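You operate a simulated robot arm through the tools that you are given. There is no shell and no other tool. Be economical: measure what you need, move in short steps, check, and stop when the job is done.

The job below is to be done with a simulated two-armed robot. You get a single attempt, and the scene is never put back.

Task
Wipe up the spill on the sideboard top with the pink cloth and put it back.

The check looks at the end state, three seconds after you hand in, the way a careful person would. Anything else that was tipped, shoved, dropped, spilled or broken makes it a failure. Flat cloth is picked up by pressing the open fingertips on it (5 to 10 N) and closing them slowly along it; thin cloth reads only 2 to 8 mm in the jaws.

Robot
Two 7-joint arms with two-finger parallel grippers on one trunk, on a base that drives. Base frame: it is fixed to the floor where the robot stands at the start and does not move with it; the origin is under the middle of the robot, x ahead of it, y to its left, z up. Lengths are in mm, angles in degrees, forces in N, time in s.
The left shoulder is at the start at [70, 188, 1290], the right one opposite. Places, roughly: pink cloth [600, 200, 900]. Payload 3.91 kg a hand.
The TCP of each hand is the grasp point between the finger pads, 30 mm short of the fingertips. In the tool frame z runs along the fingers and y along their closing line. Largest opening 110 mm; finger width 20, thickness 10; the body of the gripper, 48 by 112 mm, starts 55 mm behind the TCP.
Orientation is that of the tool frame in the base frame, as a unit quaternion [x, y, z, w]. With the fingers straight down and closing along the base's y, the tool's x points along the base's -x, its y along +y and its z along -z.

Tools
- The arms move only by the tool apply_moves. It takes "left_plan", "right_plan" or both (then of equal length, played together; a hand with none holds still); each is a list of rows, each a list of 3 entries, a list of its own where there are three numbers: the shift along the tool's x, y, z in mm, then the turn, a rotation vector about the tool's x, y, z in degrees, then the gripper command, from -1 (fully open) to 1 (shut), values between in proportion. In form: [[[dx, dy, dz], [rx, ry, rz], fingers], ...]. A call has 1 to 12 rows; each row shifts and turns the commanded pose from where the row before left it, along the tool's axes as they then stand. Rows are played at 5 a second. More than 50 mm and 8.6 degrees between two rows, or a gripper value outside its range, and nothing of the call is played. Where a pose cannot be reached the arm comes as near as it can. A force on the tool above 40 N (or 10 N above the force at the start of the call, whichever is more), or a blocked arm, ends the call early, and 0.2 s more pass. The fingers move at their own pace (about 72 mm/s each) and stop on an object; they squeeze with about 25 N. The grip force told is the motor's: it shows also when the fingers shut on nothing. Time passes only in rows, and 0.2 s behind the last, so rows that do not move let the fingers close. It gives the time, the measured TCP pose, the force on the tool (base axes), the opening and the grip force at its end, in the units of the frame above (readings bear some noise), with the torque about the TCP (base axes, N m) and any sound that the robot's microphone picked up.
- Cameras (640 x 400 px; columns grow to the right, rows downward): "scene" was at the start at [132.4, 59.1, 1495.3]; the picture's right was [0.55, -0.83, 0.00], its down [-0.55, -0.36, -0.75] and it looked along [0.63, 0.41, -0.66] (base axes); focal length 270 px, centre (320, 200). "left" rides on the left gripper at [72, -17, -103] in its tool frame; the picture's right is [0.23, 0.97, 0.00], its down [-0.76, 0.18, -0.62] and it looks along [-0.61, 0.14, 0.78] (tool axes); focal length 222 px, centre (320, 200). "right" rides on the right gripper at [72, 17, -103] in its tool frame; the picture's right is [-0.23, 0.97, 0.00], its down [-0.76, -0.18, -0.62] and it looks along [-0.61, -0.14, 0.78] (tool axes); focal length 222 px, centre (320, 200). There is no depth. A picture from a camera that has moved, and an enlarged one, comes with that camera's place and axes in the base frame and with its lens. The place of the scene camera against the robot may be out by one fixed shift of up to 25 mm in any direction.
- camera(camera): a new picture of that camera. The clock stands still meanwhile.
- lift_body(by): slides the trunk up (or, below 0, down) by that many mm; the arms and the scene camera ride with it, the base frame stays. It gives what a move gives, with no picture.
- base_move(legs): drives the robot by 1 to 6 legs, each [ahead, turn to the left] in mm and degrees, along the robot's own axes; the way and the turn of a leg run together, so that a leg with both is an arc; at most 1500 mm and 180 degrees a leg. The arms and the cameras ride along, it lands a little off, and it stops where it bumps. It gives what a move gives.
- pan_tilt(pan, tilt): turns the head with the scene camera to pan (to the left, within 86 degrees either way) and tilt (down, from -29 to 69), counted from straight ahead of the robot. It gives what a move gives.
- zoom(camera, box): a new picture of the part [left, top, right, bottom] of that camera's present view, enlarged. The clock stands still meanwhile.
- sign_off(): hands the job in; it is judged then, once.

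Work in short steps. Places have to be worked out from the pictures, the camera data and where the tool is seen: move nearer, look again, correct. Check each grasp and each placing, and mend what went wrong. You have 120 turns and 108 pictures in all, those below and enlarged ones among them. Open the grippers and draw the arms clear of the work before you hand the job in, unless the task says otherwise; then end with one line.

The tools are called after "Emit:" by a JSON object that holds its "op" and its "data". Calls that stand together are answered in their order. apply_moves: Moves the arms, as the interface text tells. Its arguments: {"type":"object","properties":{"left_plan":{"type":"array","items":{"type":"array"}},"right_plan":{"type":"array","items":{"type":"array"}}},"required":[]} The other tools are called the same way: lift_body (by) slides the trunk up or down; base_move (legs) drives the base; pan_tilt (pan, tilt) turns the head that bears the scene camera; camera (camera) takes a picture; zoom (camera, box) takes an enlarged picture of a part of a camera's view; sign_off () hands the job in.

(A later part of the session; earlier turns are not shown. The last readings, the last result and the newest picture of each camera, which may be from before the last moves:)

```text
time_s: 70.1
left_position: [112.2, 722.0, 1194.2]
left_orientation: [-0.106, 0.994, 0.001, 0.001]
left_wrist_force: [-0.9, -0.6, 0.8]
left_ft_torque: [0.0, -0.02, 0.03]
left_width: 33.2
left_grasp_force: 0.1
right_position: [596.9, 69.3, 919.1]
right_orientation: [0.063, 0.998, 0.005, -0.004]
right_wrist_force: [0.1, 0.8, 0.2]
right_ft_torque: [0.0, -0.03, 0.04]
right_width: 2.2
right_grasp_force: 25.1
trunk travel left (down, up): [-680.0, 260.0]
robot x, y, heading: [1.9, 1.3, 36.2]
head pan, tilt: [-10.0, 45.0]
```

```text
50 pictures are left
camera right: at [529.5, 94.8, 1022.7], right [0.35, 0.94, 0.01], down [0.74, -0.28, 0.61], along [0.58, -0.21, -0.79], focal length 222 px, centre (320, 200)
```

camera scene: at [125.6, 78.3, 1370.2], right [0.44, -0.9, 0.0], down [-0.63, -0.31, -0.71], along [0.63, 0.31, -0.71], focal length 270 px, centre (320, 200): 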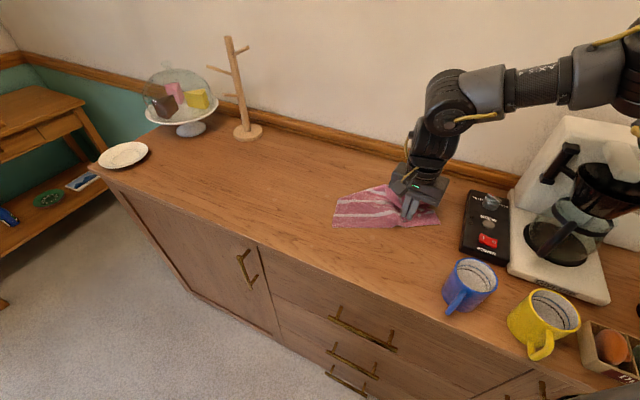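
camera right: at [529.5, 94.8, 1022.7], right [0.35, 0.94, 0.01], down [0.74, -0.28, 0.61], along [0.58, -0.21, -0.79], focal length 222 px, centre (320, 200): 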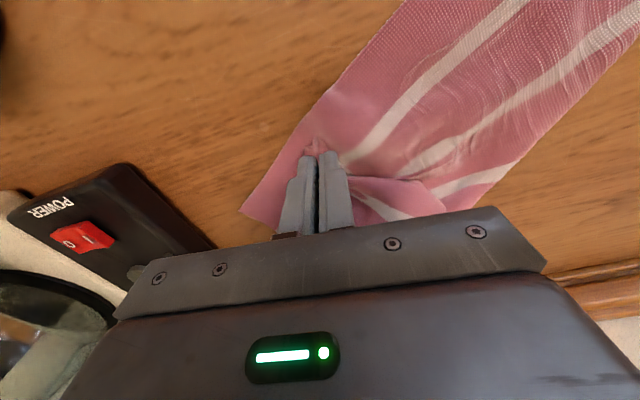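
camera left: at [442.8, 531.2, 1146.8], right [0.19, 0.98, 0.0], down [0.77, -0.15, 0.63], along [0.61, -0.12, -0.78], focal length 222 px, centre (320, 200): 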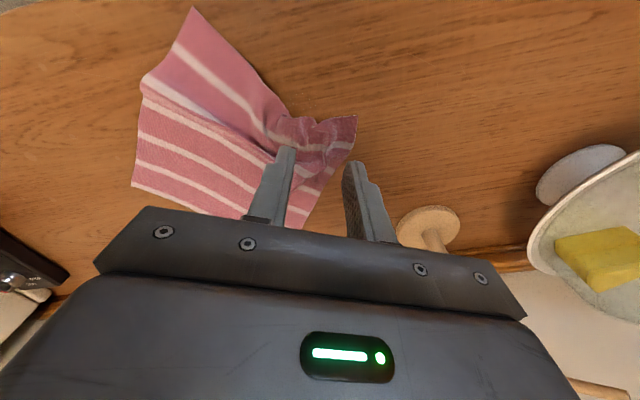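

The flap seems to have come out on the far side. I release, rise, and look at the whole cloth.

Emit:
{"op": "apply_moves", "data": {"right_plan": [[[0, 0, 2], [0, 0, 0], 0.8], [[0, 0, 0], [0, 0, 0], 0.6], [[0, 0, 0], [0, 0, 0], 0.4], [[0, 0, -15], [0, 0, 0], 0.4], [[10, 0, -40], [0, 0, 0], 0.4], [[20, 0, -40], [0, 0, 0], 0.4], [[20, 0, -40], [0, 0, 0], 0.4], [[20, 0, -40], [0, 0, 0], 0.4], [[0, 0, 0], [0, 0, 0], 0.4]]}}

Emit:
{"op": "camera", "data": {"camera": "scene"}}

Emit:
{"op": "camera", "data": {"camera": "right"}}

Emit:
{"op": "zoom", "data": {"camera": "scene", "box": [180, 130, 340, 230]}}

```text
time_s: 72.1
left_position: [113.0, 720.4, 1192.7]
left_orientation: [-0.106, 0.994, 0.002, 0.002]
left_wrist_force: [-0.3, 1.3, 0.1]
left_ft_torque: [0.01, 0.0, 0.03]
left_width: 32.9
left_grasp_force: 0.0
right_position: [530.1, 73.0, 1092.4]
right_orientation: [0.063, 0.998, 0.004, -0.006]
right_wrist_force: [1.6, -0.1, 0.0]
right_ft_torque: [-0.01, -0.02, 0.01]
right_width: 33.3
right_grasp_force: 0.1
trunk travel left (down, up): [-680.0, 260.0]
robot x, y, heading: [1.5, -2.7, 36.1]
head pan, tilt: [-10.0, 45.0]
```

```text
49 pictures are left
camera scene: at [126.9, 78.3, 1370.0], right [0.44, -0.9, 0.0], down [-0.64, -0.31, -0.71], along [0.63, 0.31, -0.71], focal length 270 px, centre (320, 200)
```

scene: 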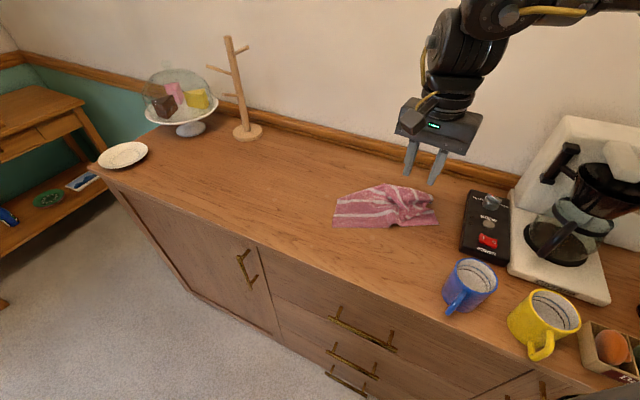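

```text
48 pictures are left
camera right: at [461.2, 96.5, 1196.3], right [0.35, 0.94, 0.0], down [0.74, -0.28, 0.61], along [0.58, -0.21, -0.79], focal length 222 px, centre (320, 200)
```

right: 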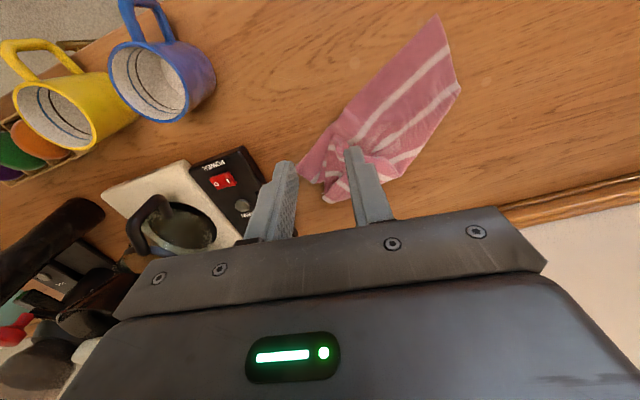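

```text
4.00 times, centred on (260, 180) of scene
camera zoom: at [126.9, 78.3, 1370.0], right [0.44, -0.9, 0.0], down [-0.64, -0.31, -0.71], along [0.63, 0.31, -0.71], focal length 1082 px, centre (560, 280)
```

zoom: 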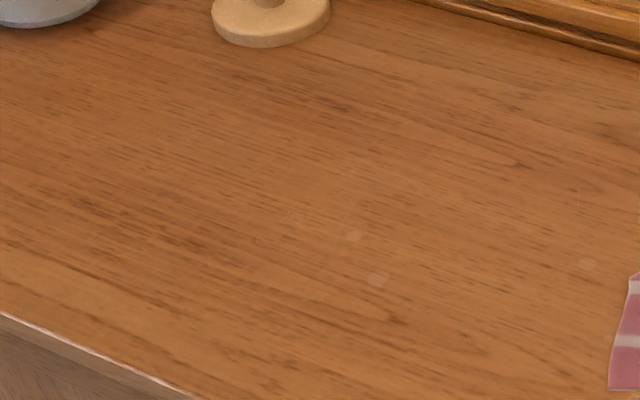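

The dark patch is gone; a few pale round spots remain. I zoom in to see whether they are droplets or marks in the wood.

Emit:
{"op": "zoom", "data": {"camera": "scene", "box": [250, 175, 298, 205]}}

Emit:
{"op": "zoom", "data": {"camera": "right", "box": [280, 0, 600, 200]}}

```text
13.33 times, centred on (274, 190) of scene
camera zoom: at [126.9, 78.3, 1370.0], right [0.44, -0.9, 0.0], down [-0.64, -0.31, -0.71], along [0.63, 0.31, -0.71], focal length 3605 px, centre (933, 333)
```

zoom: 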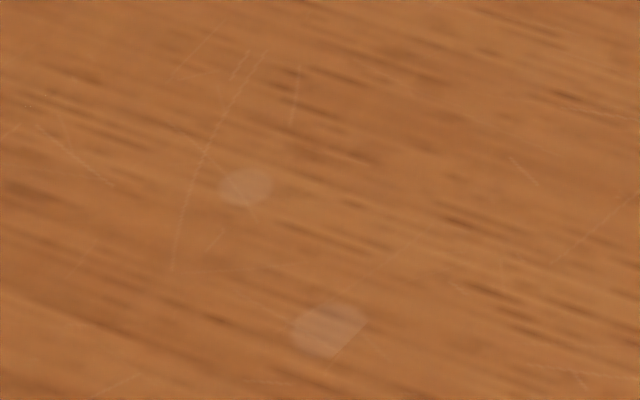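

```text
2.00 times, centred on (440, 100) of right
camera zoom: at [461.2, 96.5, 1196.3], right [0.35, 0.94, 0.0], down [0.74, -0.28, 0.61], along [0.58, -0.21, -0.79], focal length 444 px, centre (80, 400)
```

zoom: 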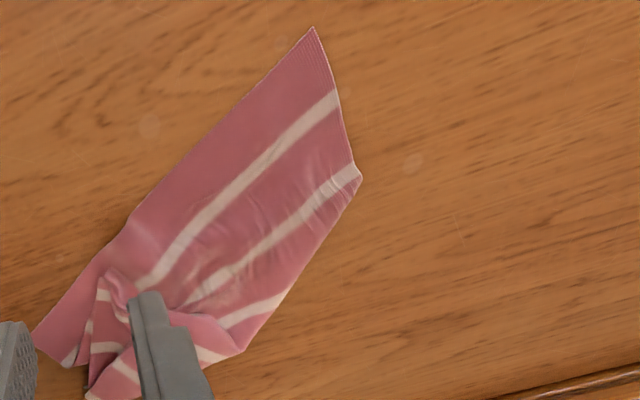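

The pale spots are faint flat marks among the scratches, part of the worn finish. There are tiny specks near (538,486) at the old spill rim, so I zoom there.

Emit:
{"op": "zoom", "data": {"camera": "scene", "box": [230, 165, 278, 195]}}

```text
13.33 times, centred on (254, 180) of scene
camera zoom: at [126.9, 78.3, 1370.0], right [0.44, -0.9, 0.0], down [-0.64, -0.31, -0.71], along [0.63, 0.31, -0.71], focal length 3605 px, centre (1200, 467)
```

zoom: 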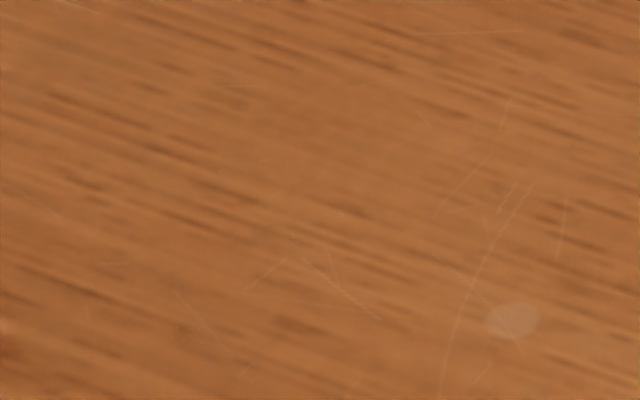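

One faint speckled dot near (505,489) may be residue. I retract the right hand and turn the base 22° right so the left camera can inspect it close up.

Emit:
{"op": "apply_moves", "data": {"right_plan": [[[30, 0, 0], [0, 0, 0], 0.4], [[30, 0, 0], [0, 0, 0], 0.4], [[30, 0, 0], [0, 0, 0], 0.4], [[30, 0, 0], [0, 0, 0], 0.4], [[0, 0, 0], [0, 0, 0], 0.4]]}}

Emit:
{"op": "base_move", "data": {"legs": [[0, -22]]}}

Emit:
{"op": "camera", "data": {"camera": "left"}}

Emit:
{"op": "camera", "data": {"camera": "scene"}}

```text
time_s: 73.3
left_position: [113.8, 720.4, 1192.3]
left_orientation: [-0.106, 0.994, 0.001, 0.002]
left_wrist_force: [-0.7, -0.3, 0.7]
left_ft_torque: [0.01, -0.01, -0.03]
left_width: 32.9
left_grasp_force: 0.1
right_position: [411.6, 89.7, 1094.4]
right_orientation: [0.062, 0.998, 0.003, -0.006]
right_wrist_force: [-0.7, 0.0, 0.1]
right_ft_torque: [-0.03, 0.03, -0.01]
right_width: 33.0
right_grasp_force: 0.2
trunk travel left (down, up): [-680.0, 260.0]
robot x, y, heading: [-1.0, 3.0, 35.8]
head pan, tilt: [-10.0, 45.0]
```

```text
time_s: 74.9
left_position: [373.1, 626.8, 1193.9]
left_orientation: [0.084, 0.996, 0.0, 0.002]
left_wrist_force: [-0.1, 0.0, 0.3]
left_ft_torque: [0.02, -0.01, -0.01]
left_width: 33.0
left_grasp_force: 0.1
right_position: [414.7, -69.9, 1094.5]
right_orientation: [0.252, 0.968, 0.004, -0.004]
right_wrist_force: [-0.1, 1.7, 0.6]
right_ft_torque: [0.03, 0.0, 0.01]
right_width: 33.0
right_grasp_force: 0.0
trunk travel left (down, up): [-680.0, 260.0]
robot x, y, heading: [0.2, -1.5, 14.2]
head pan, tilt: [-10.0, 45.0]
```

```text
43 pictures are left
camera left: at [298.0, 624.3, 1297.0], right [-0.06, 1.0, 0.0], down [0.78, 0.05, 0.63], along [0.63, 0.04, -0.78], focal length 222 px, centre (320, 200)
```

left: 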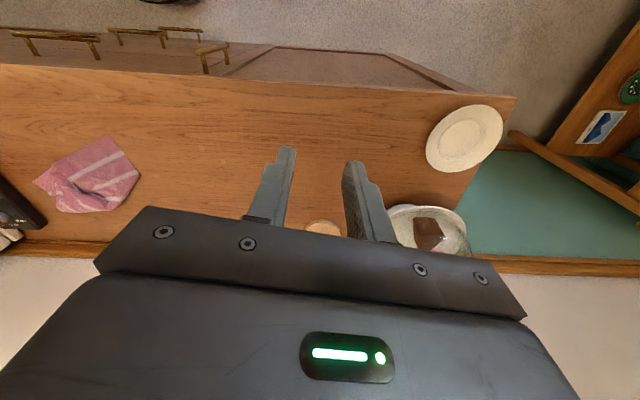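

```text
42 pictures are left
camera scene: at [141.7, 31.8, 1370.2], right [0.08, -1.0, 0.0], down [-0.71, -0.05, -0.71], along [0.7, 0.05, -0.71], focal length 270 px, centre (320, 200)
```

scene: 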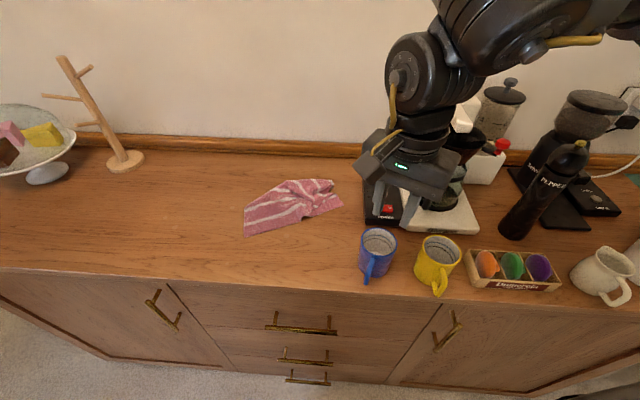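

I zoom the left camera on the old spill place, at pixel (247,147).

Emit:
{"op": "zoom", "data": {"camera": "left", "box": [200, 110, 280, 160]}}

Emit:
{"op": "zoom", "data": {"camera": "scene", "box": [100, 170, 260, 270]}}

```text
8.00 times, centred on (240, 135) of left
camera zoom: at [298.0, 624.3, 1297.0], right [-0.06, 1.0, 0.0], down [0.78, 0.05, 0.63], along [0.63, 0.04, -0.78], focal length 1777 px, centre (960, 720)
```

zoom: 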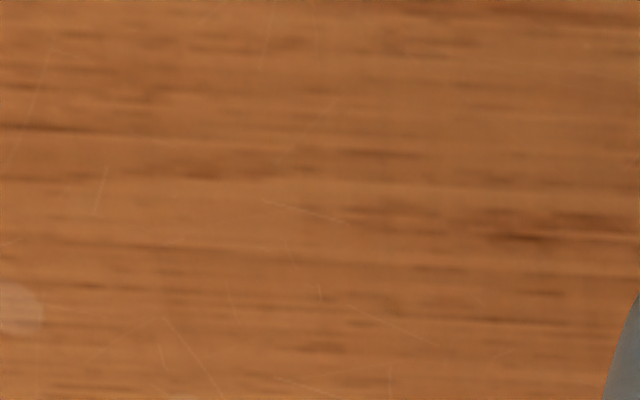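

```text
4.00 times, centred on (180, 220) of scene
camera zoom: at [141.7, 31.8, 1370.2], right [0.08, -1.0, 0.0], down [-0.71, -0.05, -0.71], along [0.7, 0.05, -0.71], focal length 1082 px, centre (880, 120)
```

zoom: 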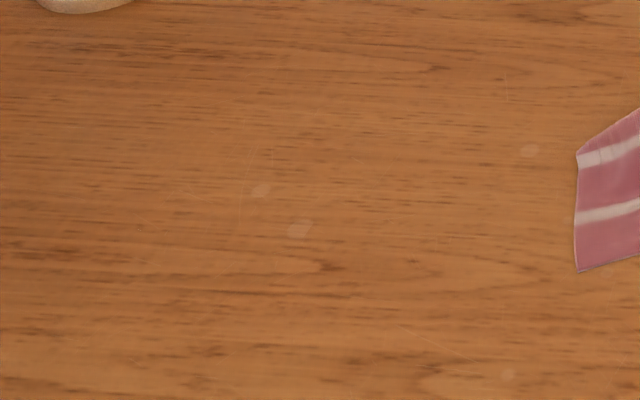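

The spill is fully gone. The cloth lies within its old place but crumpled, so I look at it closely to plan an unfold.

Emit:
{"op": "zoom", "data": {"camera": "scene", "box": [230, 160, 358, 240]}}

```text
5.00 times, centred on (294, 200) of scene
camera zoom: at [141.7, 31.8, 1370.2], right [0.08, -1.0, 0.0], down [-0.71, -0.05, -0.71], along [0.7, 0.05, -0.71], focal length 1352 px, centre (450, 200)
```

zoom: 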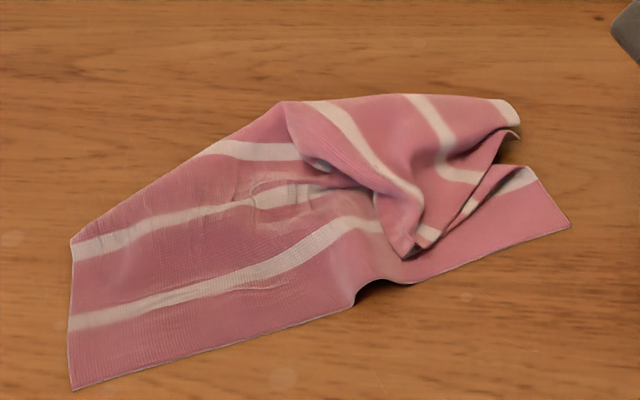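

The near edge from NL (489,226) to NR (607,5) is free and straight; the far half is folded under. Gripping NL and NR with both hands, lifting it to hang and laying it down again would flatten it. First I yaw the left hand counter-clockwise (its freer direction) and bring it above NL.

Emit:
{"op": "apply_moves", "data": {"left_plan": [[[0, 0, 0], [0, 0, -8], 0.2], [[0, 0, 0], [0, 0, -8], 0.2], [[0, 0, 0], [0, 0, -8], 0.2], [[0, 0, 0], [0, 0, -8], 0.2], [[0, 0, 0], [0, 0, -8], 0.2], [[0, 0, 0], [0, 0, -8], 0.2], [[0, 0, 0], [0, 0, 0], 0.2]]}}

Emit:
{"op": "apply_moves", "data": {"left_plan": [[[13.6, -39.2, 15], [0, 0, 0], 0.2], [[13.6, -39.2, 15], [0, 0, 0], 0.2], [[13.6, -39.2, 15], [0, 0, 0], 0.2], [[13.6, -39.2, 15], [0, 0, 0], 0.2], [[13.6, -39.2, 15], [0, 0, 0], 0.2], [[13.6, -39.2, 15], [0, 0, 0], 0.2], [[13.6, -39.2, 15], [0, 0, 0], 0.2], [[13.6, -39.2, 15], [0, 0, 0], 0.2], [[13.6, -39.2, 15], [0, 0, 0], 0.2], [[13.6, -39.2, 15], [0, 0, 0], 0.2], [[0, 0, 0], [0, 0, 0], 0.2]]}}

Emit:
{"op": "camera", "data": {"camera": "left"}}

```text
time_s: 76.5
left_position: [371.8, 626.8, 1193.7]
left_orientation: [-0.329, 0.944, 0.0, 0.002]
left_wrist_force: [-0.2, 0.0, -0.9]
left_ft_torque: [0.0, -0.01, 0.02]
left_width: 43.9
left_grasp_force: 0.1
right_position: [414.6, -69.5, 1094.3]
right_orientation: [0.252, 0.968, 0.004, -0.004]
right_wrist_force: [0.4, -0.1, -0.1]
right_ft_torque: [-0.01, 0.0, 0.02]
right_width: 33.1
right_grasp_force: 0.1
trunk travel left (down, up): [-680.0, 260.0]
robot x, y, heading: [-3.8, 0.6, 14.3]
head pan, tilt: [-10.0, 45.0]
```

```text
time_s: 78.9
left_position: [462.2, 406.8, 1043.1]
left_orientation: [-0.326, 0.945, -0.003, 0.003]
left_wrist_force: [0.2, -0.5, -0.6]
left_ft_torque: [0.02, -0.03, -0.02]
left_width: 43.9
left_grasp_force: 0.0
left hand out of reach, approached as far as the arm can: row 6, 7, 8, 9, 10
right_position: [414.3, -69.8, 1094.3]
right_orientation: [0.251, 0.968, 0.005, -0.004]
right_wrist_force: [-1.0, 0.2, -0.1]
right_ft_torque: [0.0, -0.05, 0.0]
right_width: 32.9
right_grasp_force: 0.1
trunk travel left (down, up): [-680.0, 260.0]
robot x, y, heading: [-3.4, -3.0, 14.4]
head pan, tilt: [-10.0, 45.0]
```

```text
38 pictures are left
camera left: at [414.3, 350.7, 1146.7], right [-0.78, 0.63, -0.01], down [0.49, 0.61, 0.62], along [0.4, 0.48, -0.78], focal length 222 px, centre (320, 200)
```

left: 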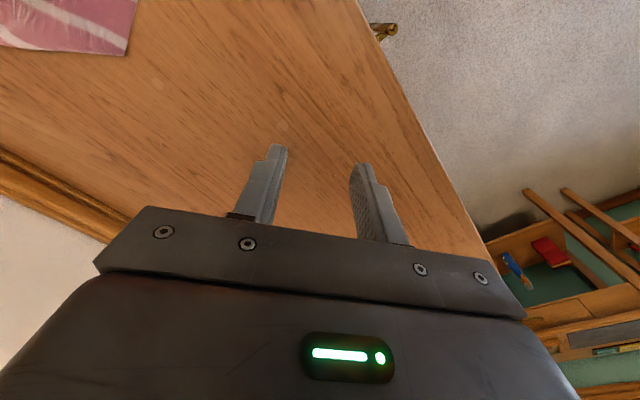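

Clockwise is the freer direction for this arm too. I yaw the left hand 68° clockwise and try again.

Emit:
{"op": "apply_moves", "data": {"left_plan": [[[0, 0, 0], [0, 0, 8.5], 0.2], [[0, 0, 0], [0, 0, 8.5], 0.2], [[0, 0, 0], [0, 0, 8.5], 0.2], [[0, 0, 0], [0, 0, 8.5], 0.2], [[0, 0, 0], [0, 0, 8.5], 0.2], [[0, 0, 0], [0, 0, 8.5], 0.2], [[0, 0, 0], [0, 0, 8.5], 0.2], [[0, 0, 0], [0, 0, 8.5], 0.2], [[0, 0, 0], [0, 0, 0], 0.2]]}}

```text
time_s: 80.9
left_position: [462.1, 407.5, 1043.1]
left_orientation: [0.257, 0.966, 0.0, 0.004]
left_wrist_force: [-0.9, -0.2, 0.9]
left_ft_torque: [0.01, -0.02, 0.0]
left_width: 44.0
left_grasp_force: 0.1
right_position: [414.6, -68.8, 1094.2]
right_orientation: [0.251, 0.968, 0.005, -0.004]
right_wrist_force: [-0.6, -0.5, 1.2]
right_ft_torque: [0.01, -0.02, 0.04]
right_width: 32.8
right_grasp_force: 0.0
trunk travel left (down, up): [-680.0, 260.0]
robot x, y, heading: [-3.5, -1.9, 14.4]
head pan, tilt: [-10.0, 45.0]
```

I move the left hand toward the pinch place near NL, at about (530,203).

Emit:
{"op": "apply_moves", "data": {"left_plan": [[[-20, -18, 10], [0, 0, 0], 0.2], [[-20, -18, 10], [0, 0, 0], 0.2], [[-20, -18, 10], [0, 0, 0], 0.2], [[-20, -18, 10], [0, 0, 0], 0.2], [[-20, -18, 10], [0, 0, 0], 0.2], [[-20, -18, 10], [0, 0, 0], 0.2], [[-20, -18, 10], [0, 0, 0], 0.2], [[-20, -18, 10], [0, 0, 0], 0.2], [[0, 0, 0], [0, 0, 0], 0.2]]}}

Emit:
{"op": "camera", "data": {"camera": "left"}}

```text
time_s: 82.9
left_position: [411.8, 343.7, 991.1]
left_orientation: [0.257, 0.966, 0.0, 0.002]
left_wrist_force: [0.3, -0.3, 1.0]
left_ft_torque: [-0.04, 0.04, 0.0]
left_width: 44.0
left_grasp_force: 0.0
left hand out of reach, approached as far as the arm can: row 1, 2, 3, 4, 5, 6, 7, 8
right_position: [414.4, -69.6, 1093.8]
right_orientation: [0.251, 0.968, 0.006, -0.006]
right_wrist_force: [0.1, -0.5, -0.8]
right_ft_torque: [-0.02, 0.01, 0.05]
right_width: 33.1
right_grasp_force: 0.1
trunk travel left (down, up): [-680.0, 260.0]
robot x, y, heading: [-0.4, -2.7, 14.3]
head pan, tilt: [-10.0, 45.0]
```

```text
37 pictures are left
camera left: at [339.4, 365.9, 1095.4], right [0.29, 0.96, 0.0], down [0.75, -0.22, 0.63], along [0.6, -0.18, -0.78], focal length 222 px, centre (320, 200)
```

left: 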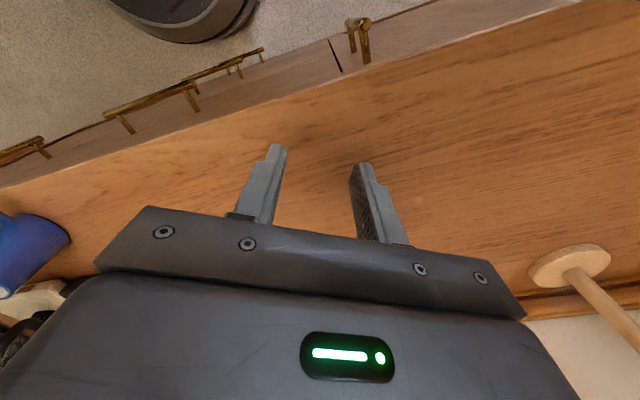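

The left arm can't get inboard at this heading. If I turn the base right to about −15°, NL falls well inside its range. With the left hand I can then lift NL so the hidden left-far corner drops free, and lay the left side out again. I raise the left hand, turn, and look.

Emit:
{"op": "apply_moves", "data": {"left_plan": [[[0, 0, -30], [0, 0, -8], 0.2], [[0, 0, -30], [0, 0, -8], 0.2], [[0, 0, 0], [0, 0, -4], 0.2], [[0, 0, 0], [0, 0, 0], 0.2]]}}

Emit:
{"op": "base_move", "data": {"legs": [[0, -29]]}}

Emit:
{"op": "pan_tilt", "data": {"pan": 25, "tilt": 45}}

Emit:
{"op": "camera", "data": {"camera": "left"}}

Emit:
{"op": "camera", "data": {"camera": "scene"}}

```text
time_s: 83.9
left_position: [411.0, 342.5, 1052.2]
left_orientation: [0.084, 0.996, -0.001, 0.002]
left_wrist_force: [-0.6, 0.3, -0.7]
left_ft_torque: [0.01, 0.03, -0.01]
left_width: 43.8
left_grasp_force: 0.1
right_position: [414.6, -69.9, 1094.1]
right_orientation: [0.251, 0.968, 0.004, -0.005]
right_wrist_force: [-0.1, 1.1, -0.1]
right_ft_torque: [-0.01, -0.01, 0.01]
right_width: 33.2
right_grasp_force: 0.0
trunk travel left (down, up): [-680.0, 260.0]
robot x, y, heading: [0.9, -2.7, 14.3]
head pan, tilt: [-10.0, 45.0]
```

```text
time_s: 85.7
left_position: [526.2, 100.5, 1051.4]
left_orientation: [0.332, 0.943, -0.001, 0.002]
left_wrist_force: [0.3, 0.0, 0.3]
left_ft_torque: [-0.01, 0.01, -0.01]
left_width: 44.0
left_grasp_force: 0.2
right_position: [329.1, -262.6, 1093.8]
right_orientation: [0.486, 0.874, 0.006, -0.003]
right_wrist_force: [0.5, 0.2, -0.5]
right_ft_torque: [0.02, 0.0, 0.0]
right_width: 33.0
right_grasp_force: 0.2
trunk travel left (down, up): [-680.0, 260.0]
robot x, y, heading: [-0.8, -4.5, -14.9]
head pan, tilt: [-10.0, 45.0]
```

```text
time_s: 86.7
left_position: [526.3, 101.1, 1051.3]
left_orientation: [0.331, 0.944, -0.002, 0.002]
left_wrist_force: [-0.1, 0.3, 0.2]
left_ft_torque: [0.0, 0.04, 0.0]
left_width: 44.1
left_grasp_force: 0.1
right_position: [327.9, -262.8, 1093.9]
right_orientation: [0.486, 0.874, 0.006, -0.004]
right_wrist_force: [-0.4, -0.1, 0.2]
right_ft_torque: [0.0, 0.02, 0.02]
right_width: 33.0
right_grasp_force: 0.0
trunk travel left (down, up): [-680.0, 260.0]
robot x, y, heading: [2.0, 0.6, -14.8]
head pan, tilt: [25.0, 45.0]
```

```text
36 pictures are left
camera left: at [458.2, 134.7, 1154.6], right [0.43, 0.9, 0.0], down [0.7, -0.34, 0.63], along [0.56, -0.27, -0.78], focal length 222 px, centre (320, 200)
```

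left: 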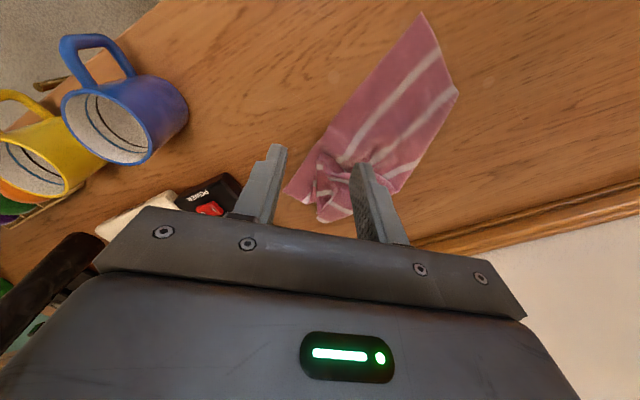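

```text
35 pictures are left
camera scene: at [140.7, 14.4, 1370.2], right [0.18, -0.98, 0.0], down [-0.7, -0.13, -0.71], along [0.7, 0.13, -0.71], focal length 270 px, centre (320, 200)
```

scene: 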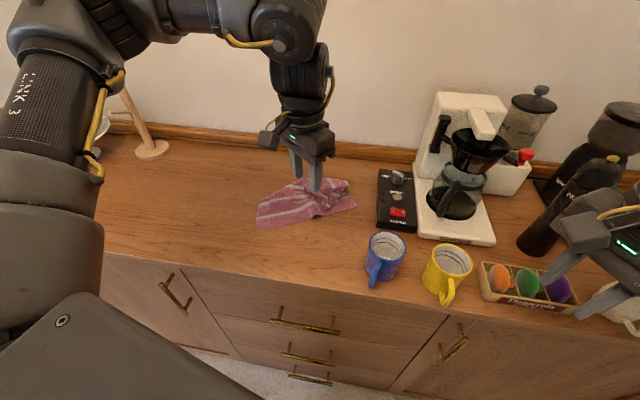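

NL is confirmed at (494,225). I bring the left hand over (547,207), so that both fingertips land inside the corner.

Emit:
{"op": "apply_moves", "data": {"left_plan": [[[7.1, 13.7, 15], [0, 0, 0], 0.2], [[7.1, 13.7, 15], [0, 0, 0], 0.2], [[7.1, 13.7, 17], [0, 0, 0], 0.2], [[7.1, 13.7, 17], [0, 0, 0], 0.2], [[7.1, 13.7, 17], [0, 0, 0], 0.2], [[7.1, 13.7, 17], [0, 0, 0], 0.2], [[7.1, 13.7, 17], [0, 0, 0], 0.2], [[0, 0, 0], [0, 0, 0], 0.2]]}}

Emit:
{"op": "camera", "data": {"camera": "left"}}

```text
time_s: 88.5
left_position: [549.1, 205.9, 934.9]
left_orientation: [0.331, 0.944, -0.002, 0.003]
left_wrist_force: [0.2, -0.9, 0.1]
left_ft_torque: [-0.01, -0.04, -0.03]
left_width: 43.9
left_grasp_force: 0.0
right_position: [328.4, -262.4, 1092.8]
right_orientation: [0.486, 0.874, 0.006, -0.004]
right_wrist_force: [0.0, 0.4, 0.9]
right_ft_torque: [-0.01, 0.02, -0.01]
right_width: 33.0
right_grasp_force: 0.1
trunk travel left (down, up): [-680.0, 260.0]
robot x, y, heading: [-1.1, 0.6, -14.8]
head pan, tilt: [25.0, 45.0]
```

```text
34 pictures are left
camera left: at [480.8, 239.8, 1037.4], right [0.43, 0.9, 0.0], down [0.7, -0.34, 0.63], along [0.57, -0.27, -0.78], focal length 222 px, centre (320, 200)
```

left: 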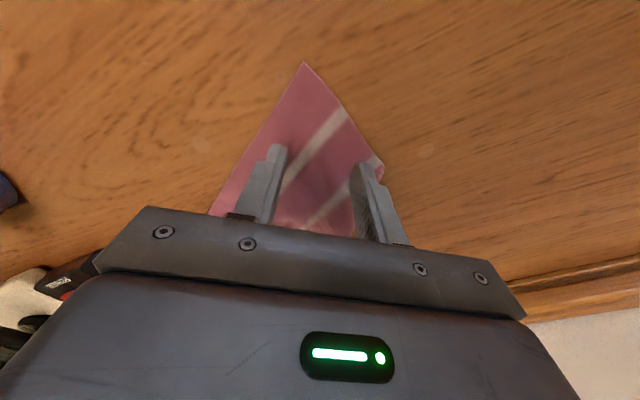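

It is well placed. I move 12 mm toward the corner so only the single layer is caught, narrow the opening, and descend to near contact.

Emit:
{"op": "apply_moves", "data": {"left_plan": [[[12, -5, 8], [0, 0, 0], 0.42], [[0, 0, 8], [0, 0, 0], 0.42], [[0, 0, 4], [0, 0, 0], 0.42], [[0, 0, 2.5], [0, 0, 0], 0.42], [[0, 0, 0], [0, 0, 0], 0.42]]}}

Emit:
{"op": "camera", "data": {"camera": "left"}}

```text
time_s: 89.7
left_position: [536.0, 210.3, 913.2]
left_orientation: [0.331, 0.944, -0.001, 0.002]
left_wrist_force: [-0.3, -1.2, -0.7]
left_ft_torque: [-0.01, 0.01, 0.02]
left_width: 32.0
left_grasp_force: 0.0
right_position: [328.4, -263.0, 1094.2]
right_orientation: [0.486, 0.874, 0.006, -0.003]
right_wrist_force: [0.6, 0.5, -0.2]
right_ft_torque: [0.0, 0.0, -0.01]
right_width: 32.9
right_grasp_force: 0.0
trunk travel left (down, up): [-680.0, 260.0]
robot x, y, heading: [1.3, -1.0, -14.7]
head pan, tilt: [25.0, 45.0]
```

```text
33 pictures are left
camera left: at [468.3, 244.0, 1016.7], right [0.43, 0.9, 0.0], down [0.7, -0.34, 0.63], along [0.57, -0.27, -0.78], focal length 222 px, centre (320, 200)
```

left: 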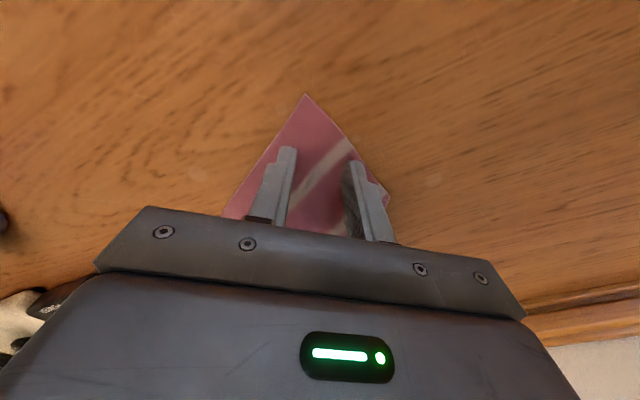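

Both tips are on the corner. I press in small steps.

Emit:
{"op": "apply_moves", "data": {"left_plan": [[[0, -2, 1.5], [0, 0, 0], 0.42], [[0, 0, 1.3], [0, 0, 0], 0.42], [[0, 0, 0], [0, 0, 0], 0.42]]}}

```text
time_s: 90.5
left_position: [534.1, 207.9, 911.1]
left_orientation: [0.331, 0.944, 0.0, 0.005]
left_wrist_force: [3.5, 5.0, 18.0]
left_ft_torque: [0.21, -0.05, -0.01]
left_width: 31.8
left_grasp_force: 0.3
right_position: [326.9, -262.2, 1094.8]
right_orientation: [0.487, 0.874, 0.007, -0.003]
right_wrist_force: [0.2, 0.1, 0.0]
right_ft_torque: [0.01, -0.02, -0.03]
right_width: 33.1
right_grasp_force: 0.1
trunk travel left (down, up): [-680.0, 260.0]
robot x, y, heading: [3.8, -1.1, -14.7]
head pan, tilt: [25.0, 45.0]
```

The tool reads 18 N. I ease up 1.5 mm and close slowly.

Emit:
{"op": "apply_moves", "data": {"left_plan": [[[0, 0, -1.5], [0, 0, 0], 0.42], [[0, 0, 0], [0, 0, 0], 0.48], [[0, 0, 0], [0, 0, 0], 0.54], [[0, 0, 0], [0, 0, 0], 0.6], [[0, 0, 0], [0, 0, 0], 0.66], [[0, 0, 0], [0, 0, 0], 0.72], [[0, 0, 0], [0, 0, 0], 0.78], [[0, 0, 0], [0, 0, 0], 0.84], [[0, 0, 0], [0, 0, 0], 0.9], [[0, 0, 0], [0, 0, 0], 1], [[0, 0, 0], [0, 0, 0], 1]]}}

Emit:
{"op": "camera", "data": {"camera": "left"}}

```text
time_s: 92.9
left_position: [534.5, 209.3, 912.1]
left_orientation: [0.331, 0.944, -0.001, 0.003]
left_wrist_force: [0.1, 0.3, 2.2]
left_ft_torque: [-0.01, 0.03, 0.0]
left_width: 1.9
left_grasp_force: 25.4
right_position: [327.9, -262.4, 1094.3]
right_orientation: [0.487, 0.874, 0.006, -0.004]
right_wrist_force: [0.1, 0.6, 0.7]
right_ft_torque: [0.0, -0.02, 0.01]
right_width: 32.9
right_grasp_force: 0.1
trunk travel left (down, up): [-680.0, 260.0]
robot x, y, heading: [-2.1, 1.0, -14.6]
head pan, tilt: [25.0, 45.0]
```

```text
32 pictures are left
camera left: at [466.1, 242.4, 1015.3], right [0.43, 0.9, 0.0], down [0.7, -0.34, 0.63], along [0.57, -0.27, -0.78], focal length 222 px, centre (320, 200)
```

left: 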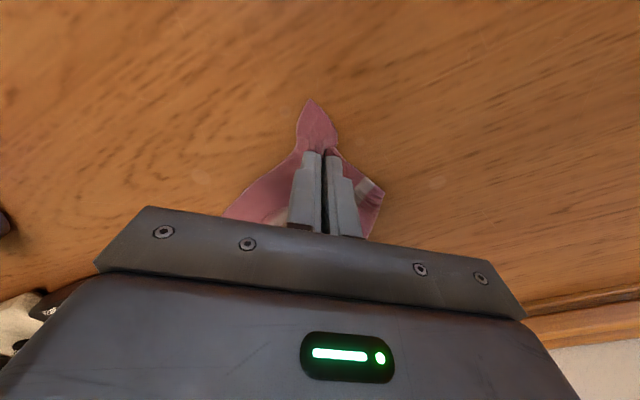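

Gripped. I lift the corner about 215 mm while moving toward (635,300), so the folded-under far-left corner can drop free.

Emit:
{"op": "apply_moves", "data": {"left_plan": [[[0, 0, -27], [0, 0, 0], 1], [[-2.7, 16.6, -27], [0, 0, 0], 1], [[-2.7, 16.6, -27], [0, 0, 0], 1], [[-2.7, 16.6, -27], [0, 0, 0], 1], [[-2.7, 16.6, -27], [0, 0, 0], 1], [[-2.7, 16.6, -27], [0, 0, 0], 1], [[-2.7, 16.6, -27], [0, 0, 0], 1], [[-2.7, 16.6, -27], [0, 0, 0], 1], [[0, 0, 0], [0, 0, 0], 1]]}}

Emit:
{"op": "camera", "data": {"camera": "scene"}}

Emit:
{"op": "camera", "data": {"camera": "left"}}

```text
time_s: 94.9
left_position: [622.7, 288.5, 1126.2]
left_orientation: [0.332, 0.943, -0.002, 0.003]
left_wrist_force: [0.3, 0.3, 0.7]
left_ft_torque: [-0.01, -0.01, -0.04]
left_width: 1.9
left_grasp_force: 25.4
right_position: [327.9, -261.9, 1094.1]
right_orientation: [0.487, 0.874, 0.006, -0.004]
right_wrist_force: [-0.5, -0.9, -0.9]
right_ft_torque: [0.0, 0.03, 0.01]
right_width: 33.0
right_grasp_force: 0.1
trunk travel left (down, up): [-680.0, 260.0]
robot x, y, heading: [-2.9, 2.2, -15.1]
head pan, tilt: [25.0, 45.0]
```

```text
31 pictures are left
camera scene: at [140.6, 14.4, 1370.2], right [0.18, -0.98, 0.0], down [-0.7, -0.13, -0.71], along [0.7, 0.13, -0.71], focal length 270 px, centre (320, 200)
```

scene: 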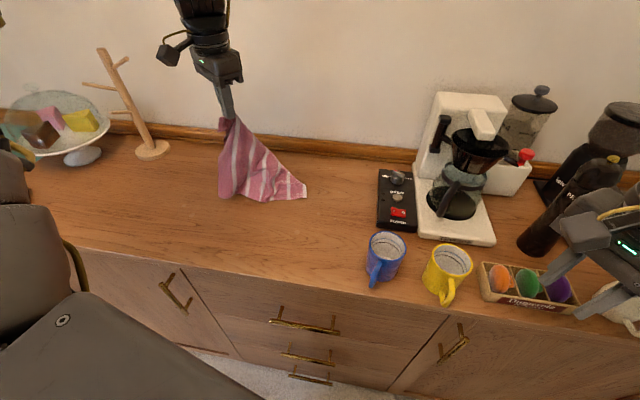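

```text
30 pictures are left
camera left: at [555.2, 323.2, 1230.7], right [0.43, 0.9, 0.0], down [0.7, -0.34, 0.63], along [0.56, -0.27, -0.78], focal length 222 px, centre (320, 200)
```

left: 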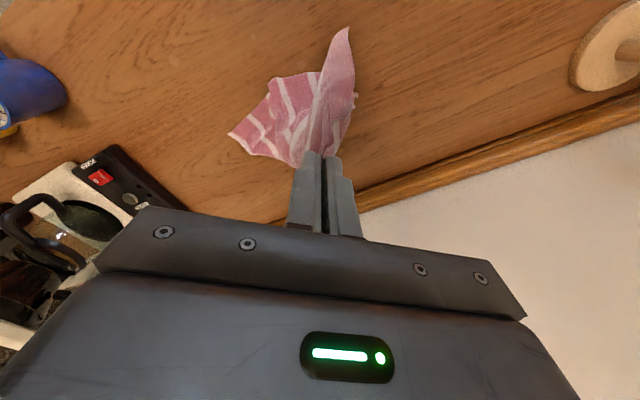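

The cloth has opened out and hangs from NL. Its low corner is at about (643,148), but it belongs near (740,30). I raise the hand more and turn the base 14° right, which swings the hand to about (680,120).

Emit:
{"op": "apply_moves", "data": {"left_plan": [[[0, 0, -30], [0, 0, 0], 1], [[0, 0, -30], [0, 0, 0], 1], [[0, 0, -30], [0, 0, 0], 1], [[0, 0, 0], [0, 0, 0], 1]]}}

Emit:
{"op": "base_move", "data": {"legs": [[0, -14]]}}

Emit:
{"op": "camera", "data": {"camera": "scene"}}

```text
time_s: 95.9
left_position: [607.8, 295.3, 1200.7]
left_orientation: [0.332, 0.943, -0.003, 0.003]
left_wrist_force: [0.0, 0.3, -0.3]
left_ft_torque: [-0.04, 0.06, -0.02]
left_width: 1.9
left_grasp_force: 25.6
left hand out of reach, approached as far as the arm can: row 2, 3
right_position: [328.7, -262.3, 1093.2]
right_orientation: [0.487, 0.874, 0.006, -0.004]
right_wrist_force: [-0.5, 0.7, -0.2]
right_ft_torque: [-0.01, 0.01, -0.01]
right_width: 33.2
right_grasp_force: 0.1
trunk travel left (down, up): [-680.0, 260.0]
robot x, y, heading: [-2.6, 1.2, -14.7]
head pan, tilt: [25.0, 45.0]
```

```text
time_s: 97.2
left_position: [660.1, 143.0, 1199.8]
left_orientation: [0.441, 0.897, -0.003, 0.003]
left_wrist_force: [-0.1, 0.1, 0.0]
left_ft_torque: [0.01, 0.04, 0.04]
left_width: 2.2
left_grasp_force: 25.1
right_position: [256.8, -333.3, 1093.8]
right_orientation: [0.587, 0.809, 0.007, -0.003]
right_wrist_force: [-0.7, 0.9, -0.2]
right_ft_torque: [0.0, 0.04, -0.01]
right_width: 33.2
right_grasp_force: 0.0
trunk travel left (down, up): [-680.0, 260.0]
robot x, y, heading: [2.5, -1.8, -28.6]
head pan, tilt: [25.0, 45.0]
```

```text
29 pictures are left
camera scene: at [137.8, -16.0, 1370.2], right [-0.06, -1.0, 0.0], down [-0.71, 0.04, -0.71], along [0.71, -0.04, -0.71], focal length 270 px, centre (320, 200)
```

scene: 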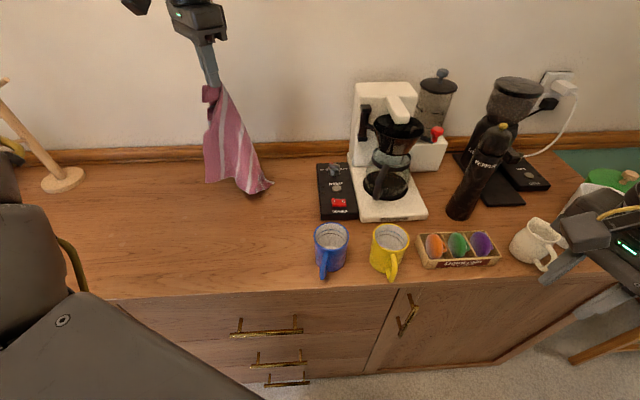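

The cloth hangs almost straight with its low corner at about (655,110). One more 8° turn brings that corner near its old corner, clear of the machine's control box, which starts at y<−60.

Emit:
{"op": "base_move", "data": {"legs": [[0, -8]]}}

Emit:
{"op": "camera", "data": {"camera": "left"}}

```text
time_s: 98.2
left_position: [673.5, 48.7, 1200.0]
left_orientation: [0.503, 0.864, -0.004, 0.003]
left_wrist_force: [-0.3, -0.1, 0.1]
left_ft_torque: [0.0, 0.0, 0.0]
left_width: 1.9
left_grasp_force: 24.6
right_position: [208.8, -364.1, 1092.8]
right_orientation: [0.643, 0.766, 0.006, -0.002]
right_wrist_force: [-0.6, -0.3, -0.7]
right_ft_torque: [-0.01, -0.03, 0.01]
right_width: 33.2
right_grasp_force: 0.1
trunk travel left (down, up): [-680.0, 260.0]
robot x, y, heading: [0.4, -3.8, -36.5]
head pan, tilt: [25.0, 45.0]
```

```text
28 pictures are left
camera left: at [622.3, 106.3, 1303.2], right [0.74, 0.68, 0.0], down [0.53, -0.57, 0.63], along [0.42, -0.47, -0.78], focal length 222 px, centre (320, 200)
```

left: 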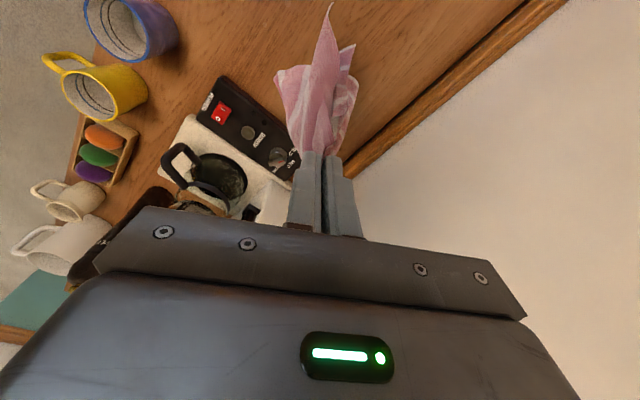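

The low corner is near (620,5). Tool +x now points along (−0.49,0.87), nearly the diagonal I want. I lay the cloth out in an arc: first out level, then down.

Emit:
{"op": "apply_moves", "data": {"left_plan": [[[45, 0, 0], [0, 0, 0], 1], [[45, 0, 0], [0, 0, 0], 1], [[45, 0, 5], [0, 0, 0], 1], [[40, 0, 10], [0, 0, 0], 1], [[0, 0, 0], [0, 0, 0], 1]]}}

Emit:
{"op": "camera", "data": {"camera": "scene"}}

```text
time_s: 99.4
left_position: [584.0, 199.3, 1180.5]
left_orientation: [0.504, 0.864, -0.003, 0.002]
left_wrist_force: [-0.5, 0.0, -0.1]
left_ft_torque: [0.03, 0.01, 0.05]
left_width: 2.1
left_grasp_force: 25.4
right_position: [208.2, -366.8, 1092.6]
right_orientation: [0.643, 0.766, 0.007, -0.003]
right_wrist_force: [1.0, 0.0, 0.2]
right_ft_torque: [0.0, 0.01, 0.0]
right_width: 33.0
right_grasp_force: 0.0
trunk travel left (down, up): [-680.0, 260.0]
robot x, y, heading: [-1.1, -2.1, -36.4]
head pan, tilt: [25.0, 45.0]
```

```text
27 pictures are left
camera scene: at [132.7, -35.3, 1370.0], right [-0.2, -0.98, 0.0], down [-0.69, 0.14, -0.71], along [0.69, -0.14, -0.71], focal length 270 px, centre (320, 200)
```

scene: 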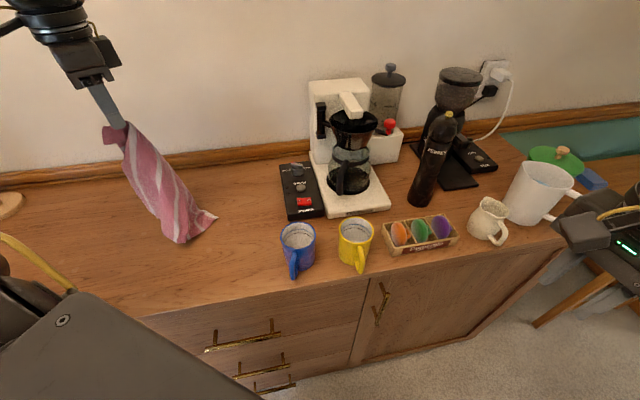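

The low corner slides along with the hand and is now at about (597,125). I go back toward the far-right while lowering, so more cloth rests there and holds, then lay outward again.

Emit:
{"op": "apply_moves", "data": {"left_plan": [[[-45, 0, 10], [0, 0, 0], 1], [[-45, 0, 15], [0, 0, 0], 1], [[-40, 0, 25], [0, 0, 0], 1], [[-15, 0, 35], [0, 0, 0], 1], [[0, 0, 35], [0, 0, 0], 1], [[10, 0, 30], [0, 0, 0], 1], [[0, 0, 0], [0, 0, 0], 1]]}}

Emit:
{"op": "camera", "data": {"camera": "scene"}}

```text
time_s: 101.0
left_position: [652.2, 84.7, 1040.9]
left_orientation: [0.504, 0.864, -0.003, 0.004]
left_wrist_force: [1.1, 1.0, -0.9]
left_ft_torque: [0.0, 0.0, 0.02]
left_width: 1.9
left_grasp_force: 25.0
right_position: [206.5, -365.1, 1094.1]
right_orientation: [0.643, 0.766, 0.006, -0.003]
right_wrist_force: [-0.3, -0.2, 0.4]
right_ft_torque: [-0.03, 0.03, 0.0]
right_width: 32.9
right_grasp_force: 0.0
trunk travel left (down, up): [-680.0, 260.0]
robot x, y, heading: [-3.4, 0.5, -36.5]
head pan, tilt: [25.0, 45.0]
```

```text
26 pictures are left
camera scene: at [131.9, -33.8, 1370.2], right [-0.2, -0.98, 0.0], down [-0.69, 0.14, -0.71], along [0.69, -0.14, -0.71], focal length 270 px, centre (320, 200)
```

scene: 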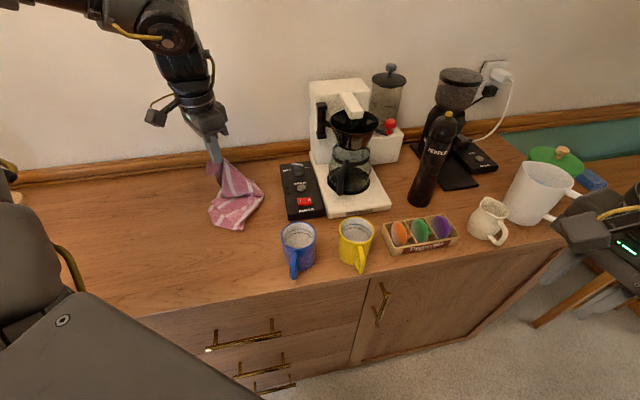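

Now I lay it outward slowly along the diagonal while lowering to just above the top.

Emit:
{"op": "apply_moves", "data": {"left_plan": [[[25, 0, 5], [0, 0, 0], 1], [[25, 0, 8], [0, 0, 0], 1], [[25, 0, 11], [0, 0, 0], 1], [[26, 0, 13], [0, 0, 0], 1], [[26, 0, 14], [0, 0, 0], 1], [[26, 0, 15], [0, 0, 0], 1], [[26, 0, 16], [0, 0, 0], 1], [[26, 0, 16], [0, 0, 0], 1], [[26, 0, 14], [0, 0, 0], 1], [[26, 0, 9], [0, 0, 0], 1], [[20, 0, 0], [0, 0, 0], 1], [[0, 0, 0], [0, 0, 0], 1]]}}

Emit:
{"op": "pan_tilt", "data": {"pan": 45, "tilt": 45}}

Emit:
{"op": "camera", "data": {"camera": "scene"}}

```text
time_s: 103.6
left_position: [521.5, 322.2, 912.3]
left_orientation: [0.504, 0.864, -0.001, 0.004]
left_wrist_force: [3.4, -4.4, 16.9]
left_ft_torque: [-0.13, -0.14, 0.02]
left_width: 2.1
left_grasp_force: 25.0
right_position: [206.6, -366.7, 1093.1]
right_orientation: [0.643, 0.766, 0.008, -0.002]
right_wrist_force: [0.3, 0.8, 0.0]
right_ft_torque: [0.01, 0.04, 0.0]
right_width: 33.1
right_grasp_force: 0.0
trunk travel left (down, up): [-680.0, 260.0]
robot x, y, heading: [-0.4, -0.3, -36.6]
head pan, tilt: [25.0, 45.0]
```

```text
time_s: 104.4
left_position: [520.0, 322.2, 912.3]
left_orientation: [0.505, 0.863, -0.001, 0.005]
left_wrist_force: [4.7, -5.7, 20.3]
left_ft_torque: [-0.2, -0.22, -0.02]
left_width: 1.9
left_grasp_force: 25.2
right_position: [205.8, -366.8, 1091.9]
right_orientation: [0.643, 0.766, 0.007, -0.002]
right_wrist_force: [-0.6, 0.9, -0.8]
right_ft_torque: [0.04, 0.02, 0.01]
right_width: 33.1
right_grasp_force: 0.0
trunk travel left (down, up): [-680.0, 260.0]
robot x, y, heading: [2.8, -0.1, -36.8]
head pan, tilt: [45.0, 45.0]
```

```text
25 pictures are left
camera scene: at [131.4, -7.7, 1370.4], right [0.15, -0.99, 0.0], down [-0.7, -0.1, -0.71], along [0.7, 0.1, -0.71], focal length 270 px, centre (320, 200)
```

scene: 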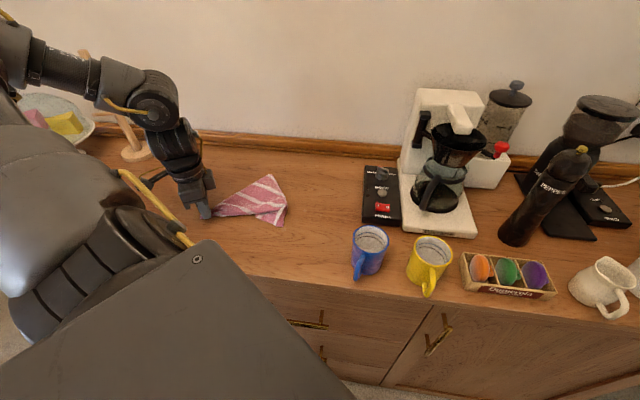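

The cloth now lies as a triangle, folded along a line from about (528,133) to (691,208), with NL on top at the hand and FR underneath. Carrying NL in an arc over that fold line to the far-right side should open it like a book, centred near (610,170), its original centre.

Emit:
{"op": "apply_moves", "data": {"left_plan": [[[-8, 0, -38], [0, 0, 0], 1], [[-22, 0, -40], [0, 0, 0], 1], [[-35, 0, -33], [0, 0, 0], 1], [[-42, 0, -22], [0, 0, 0], 1], [[-46, 0, -12], [0, 0, 0], 1], [[-48, 0, 0], [0, 0, 0], 1], [[-45, 0, 12], [0, 0, 0], 1], [[0, 0, 0], [0, 0, 0], 1]]}}

Emit:
{"op": "camera", "data": {"camera": "scene"}}

```text
time_s: 106.2
left_position: [635.4, 111.6, 1046.4]
left_orientation: [0.505, 0.863, -0.004, 0.005]
left_wrist_force: [-0.1, 0.4, 0.7]
left_ft_torque: [-0.01, 0.0, 0.03]
left_width: 2.1
left_grasp_force: 25.4
right_position: [206.8, -364.3, 1093.8]
right_orientation: [0.643, 0.766, 0.006, -0.001]
right_wrist_force: [0.5, 0.2, -0.1]
right_ft_torque: [0.0, 0.0, 0.01]
right_width: 33.0
right_grasp_force: 0.1
trunk travel left (down, up): [-680.0, 260.0]
robot x, y, heading: [0.3, 0.4, -36.8]
head pan, tilt: [45.0, 45.0]
```

```text
24 pictures are left
camera scene: at [131.9, -3.6, 1370.3], right [0.15, -0.99, 0.0], down [-0.7, -0.11, -0.71], along [0.7, 0.1, -0.71], focal length 270 px, centre (320, 200)
```

scene: 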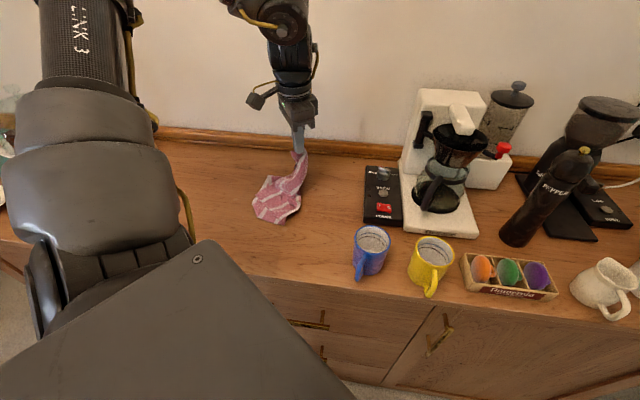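

It is opening toward the right. I finish lowering along the arc.

Emit:
{"op": "apply_moves", "data": {"left_plan": [[[-22, 0, 25], [0, 0, 0], 1], [[-18, 0, 30], [0, 0, 0], 1], [[-14, 0, 30], [0, 0, 0], 1], [[-10, 0, 25], [0, 0, 0], 1], [[-5, 0, 15], [0, 0, 0], 1], [[0, 0, 0], [0, 0, 0], 1]]}}

Emit:
{"op": "camera", "data": {"camera": "scene"}}

Emit:
{"op": "camera", "data": {"camera": "left"}}

```text
time_s: 107.6
left_position: [673.4, 50.4, 924.6]
left_orientation: [0.504, 0.864, -0.004, 0.005]
left_wrist_force: [-0.2, -0.6, 0.7]
left_ft_torque: [0.0, 0.01, 0.04]
left_width: 2.1
left_grasp_force: 25.2
right_position: [206.8, -366.0, 1093.3]
right_orientation: [0.643, 0.766, 0.008, -0.003]
right_wrist_force: [-0.3, -0.4, 0.4]
right_ft_torque: [-0.03, 0.02, -0.03]
right_width: 33.0
right_grasp_force: 0.0
trunk travel left (down, up): [-680.0, 260.0]
robot x, y, heading: [3.1, -0.3, -36.5]
head pan, tilt: [45.0, 45.0]
```

```text
23 pictures are left
camera scene: at [132.5, -5.1, 1370.2], right [0.15, -0.99, 0.0], down [-0.7, -0.1, -0.71], along [0.7, 0.1, -0.71], focal length 270 px, centre (320, 200)
```

scene: 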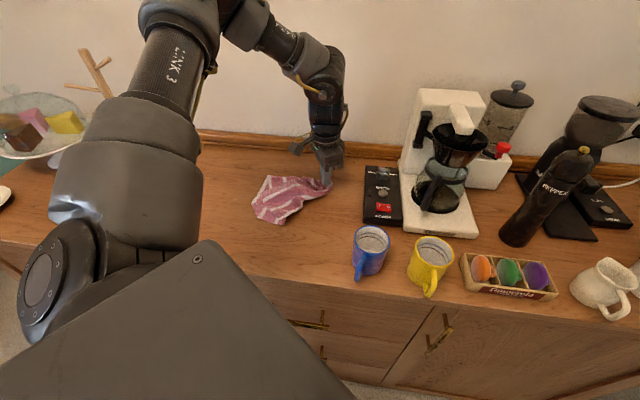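

```text
22 pictures are left
camera left: at [621.4, 106.5, 1026.8], right [0.74, 0.68, 0.0], down [0.53, -0.57, 0.63], along [0.43, -0.47, -0.78], focal length 222 px, centre (320, 200)
```

left: 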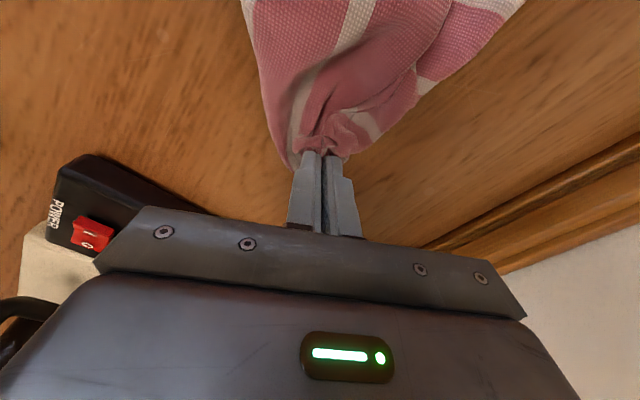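

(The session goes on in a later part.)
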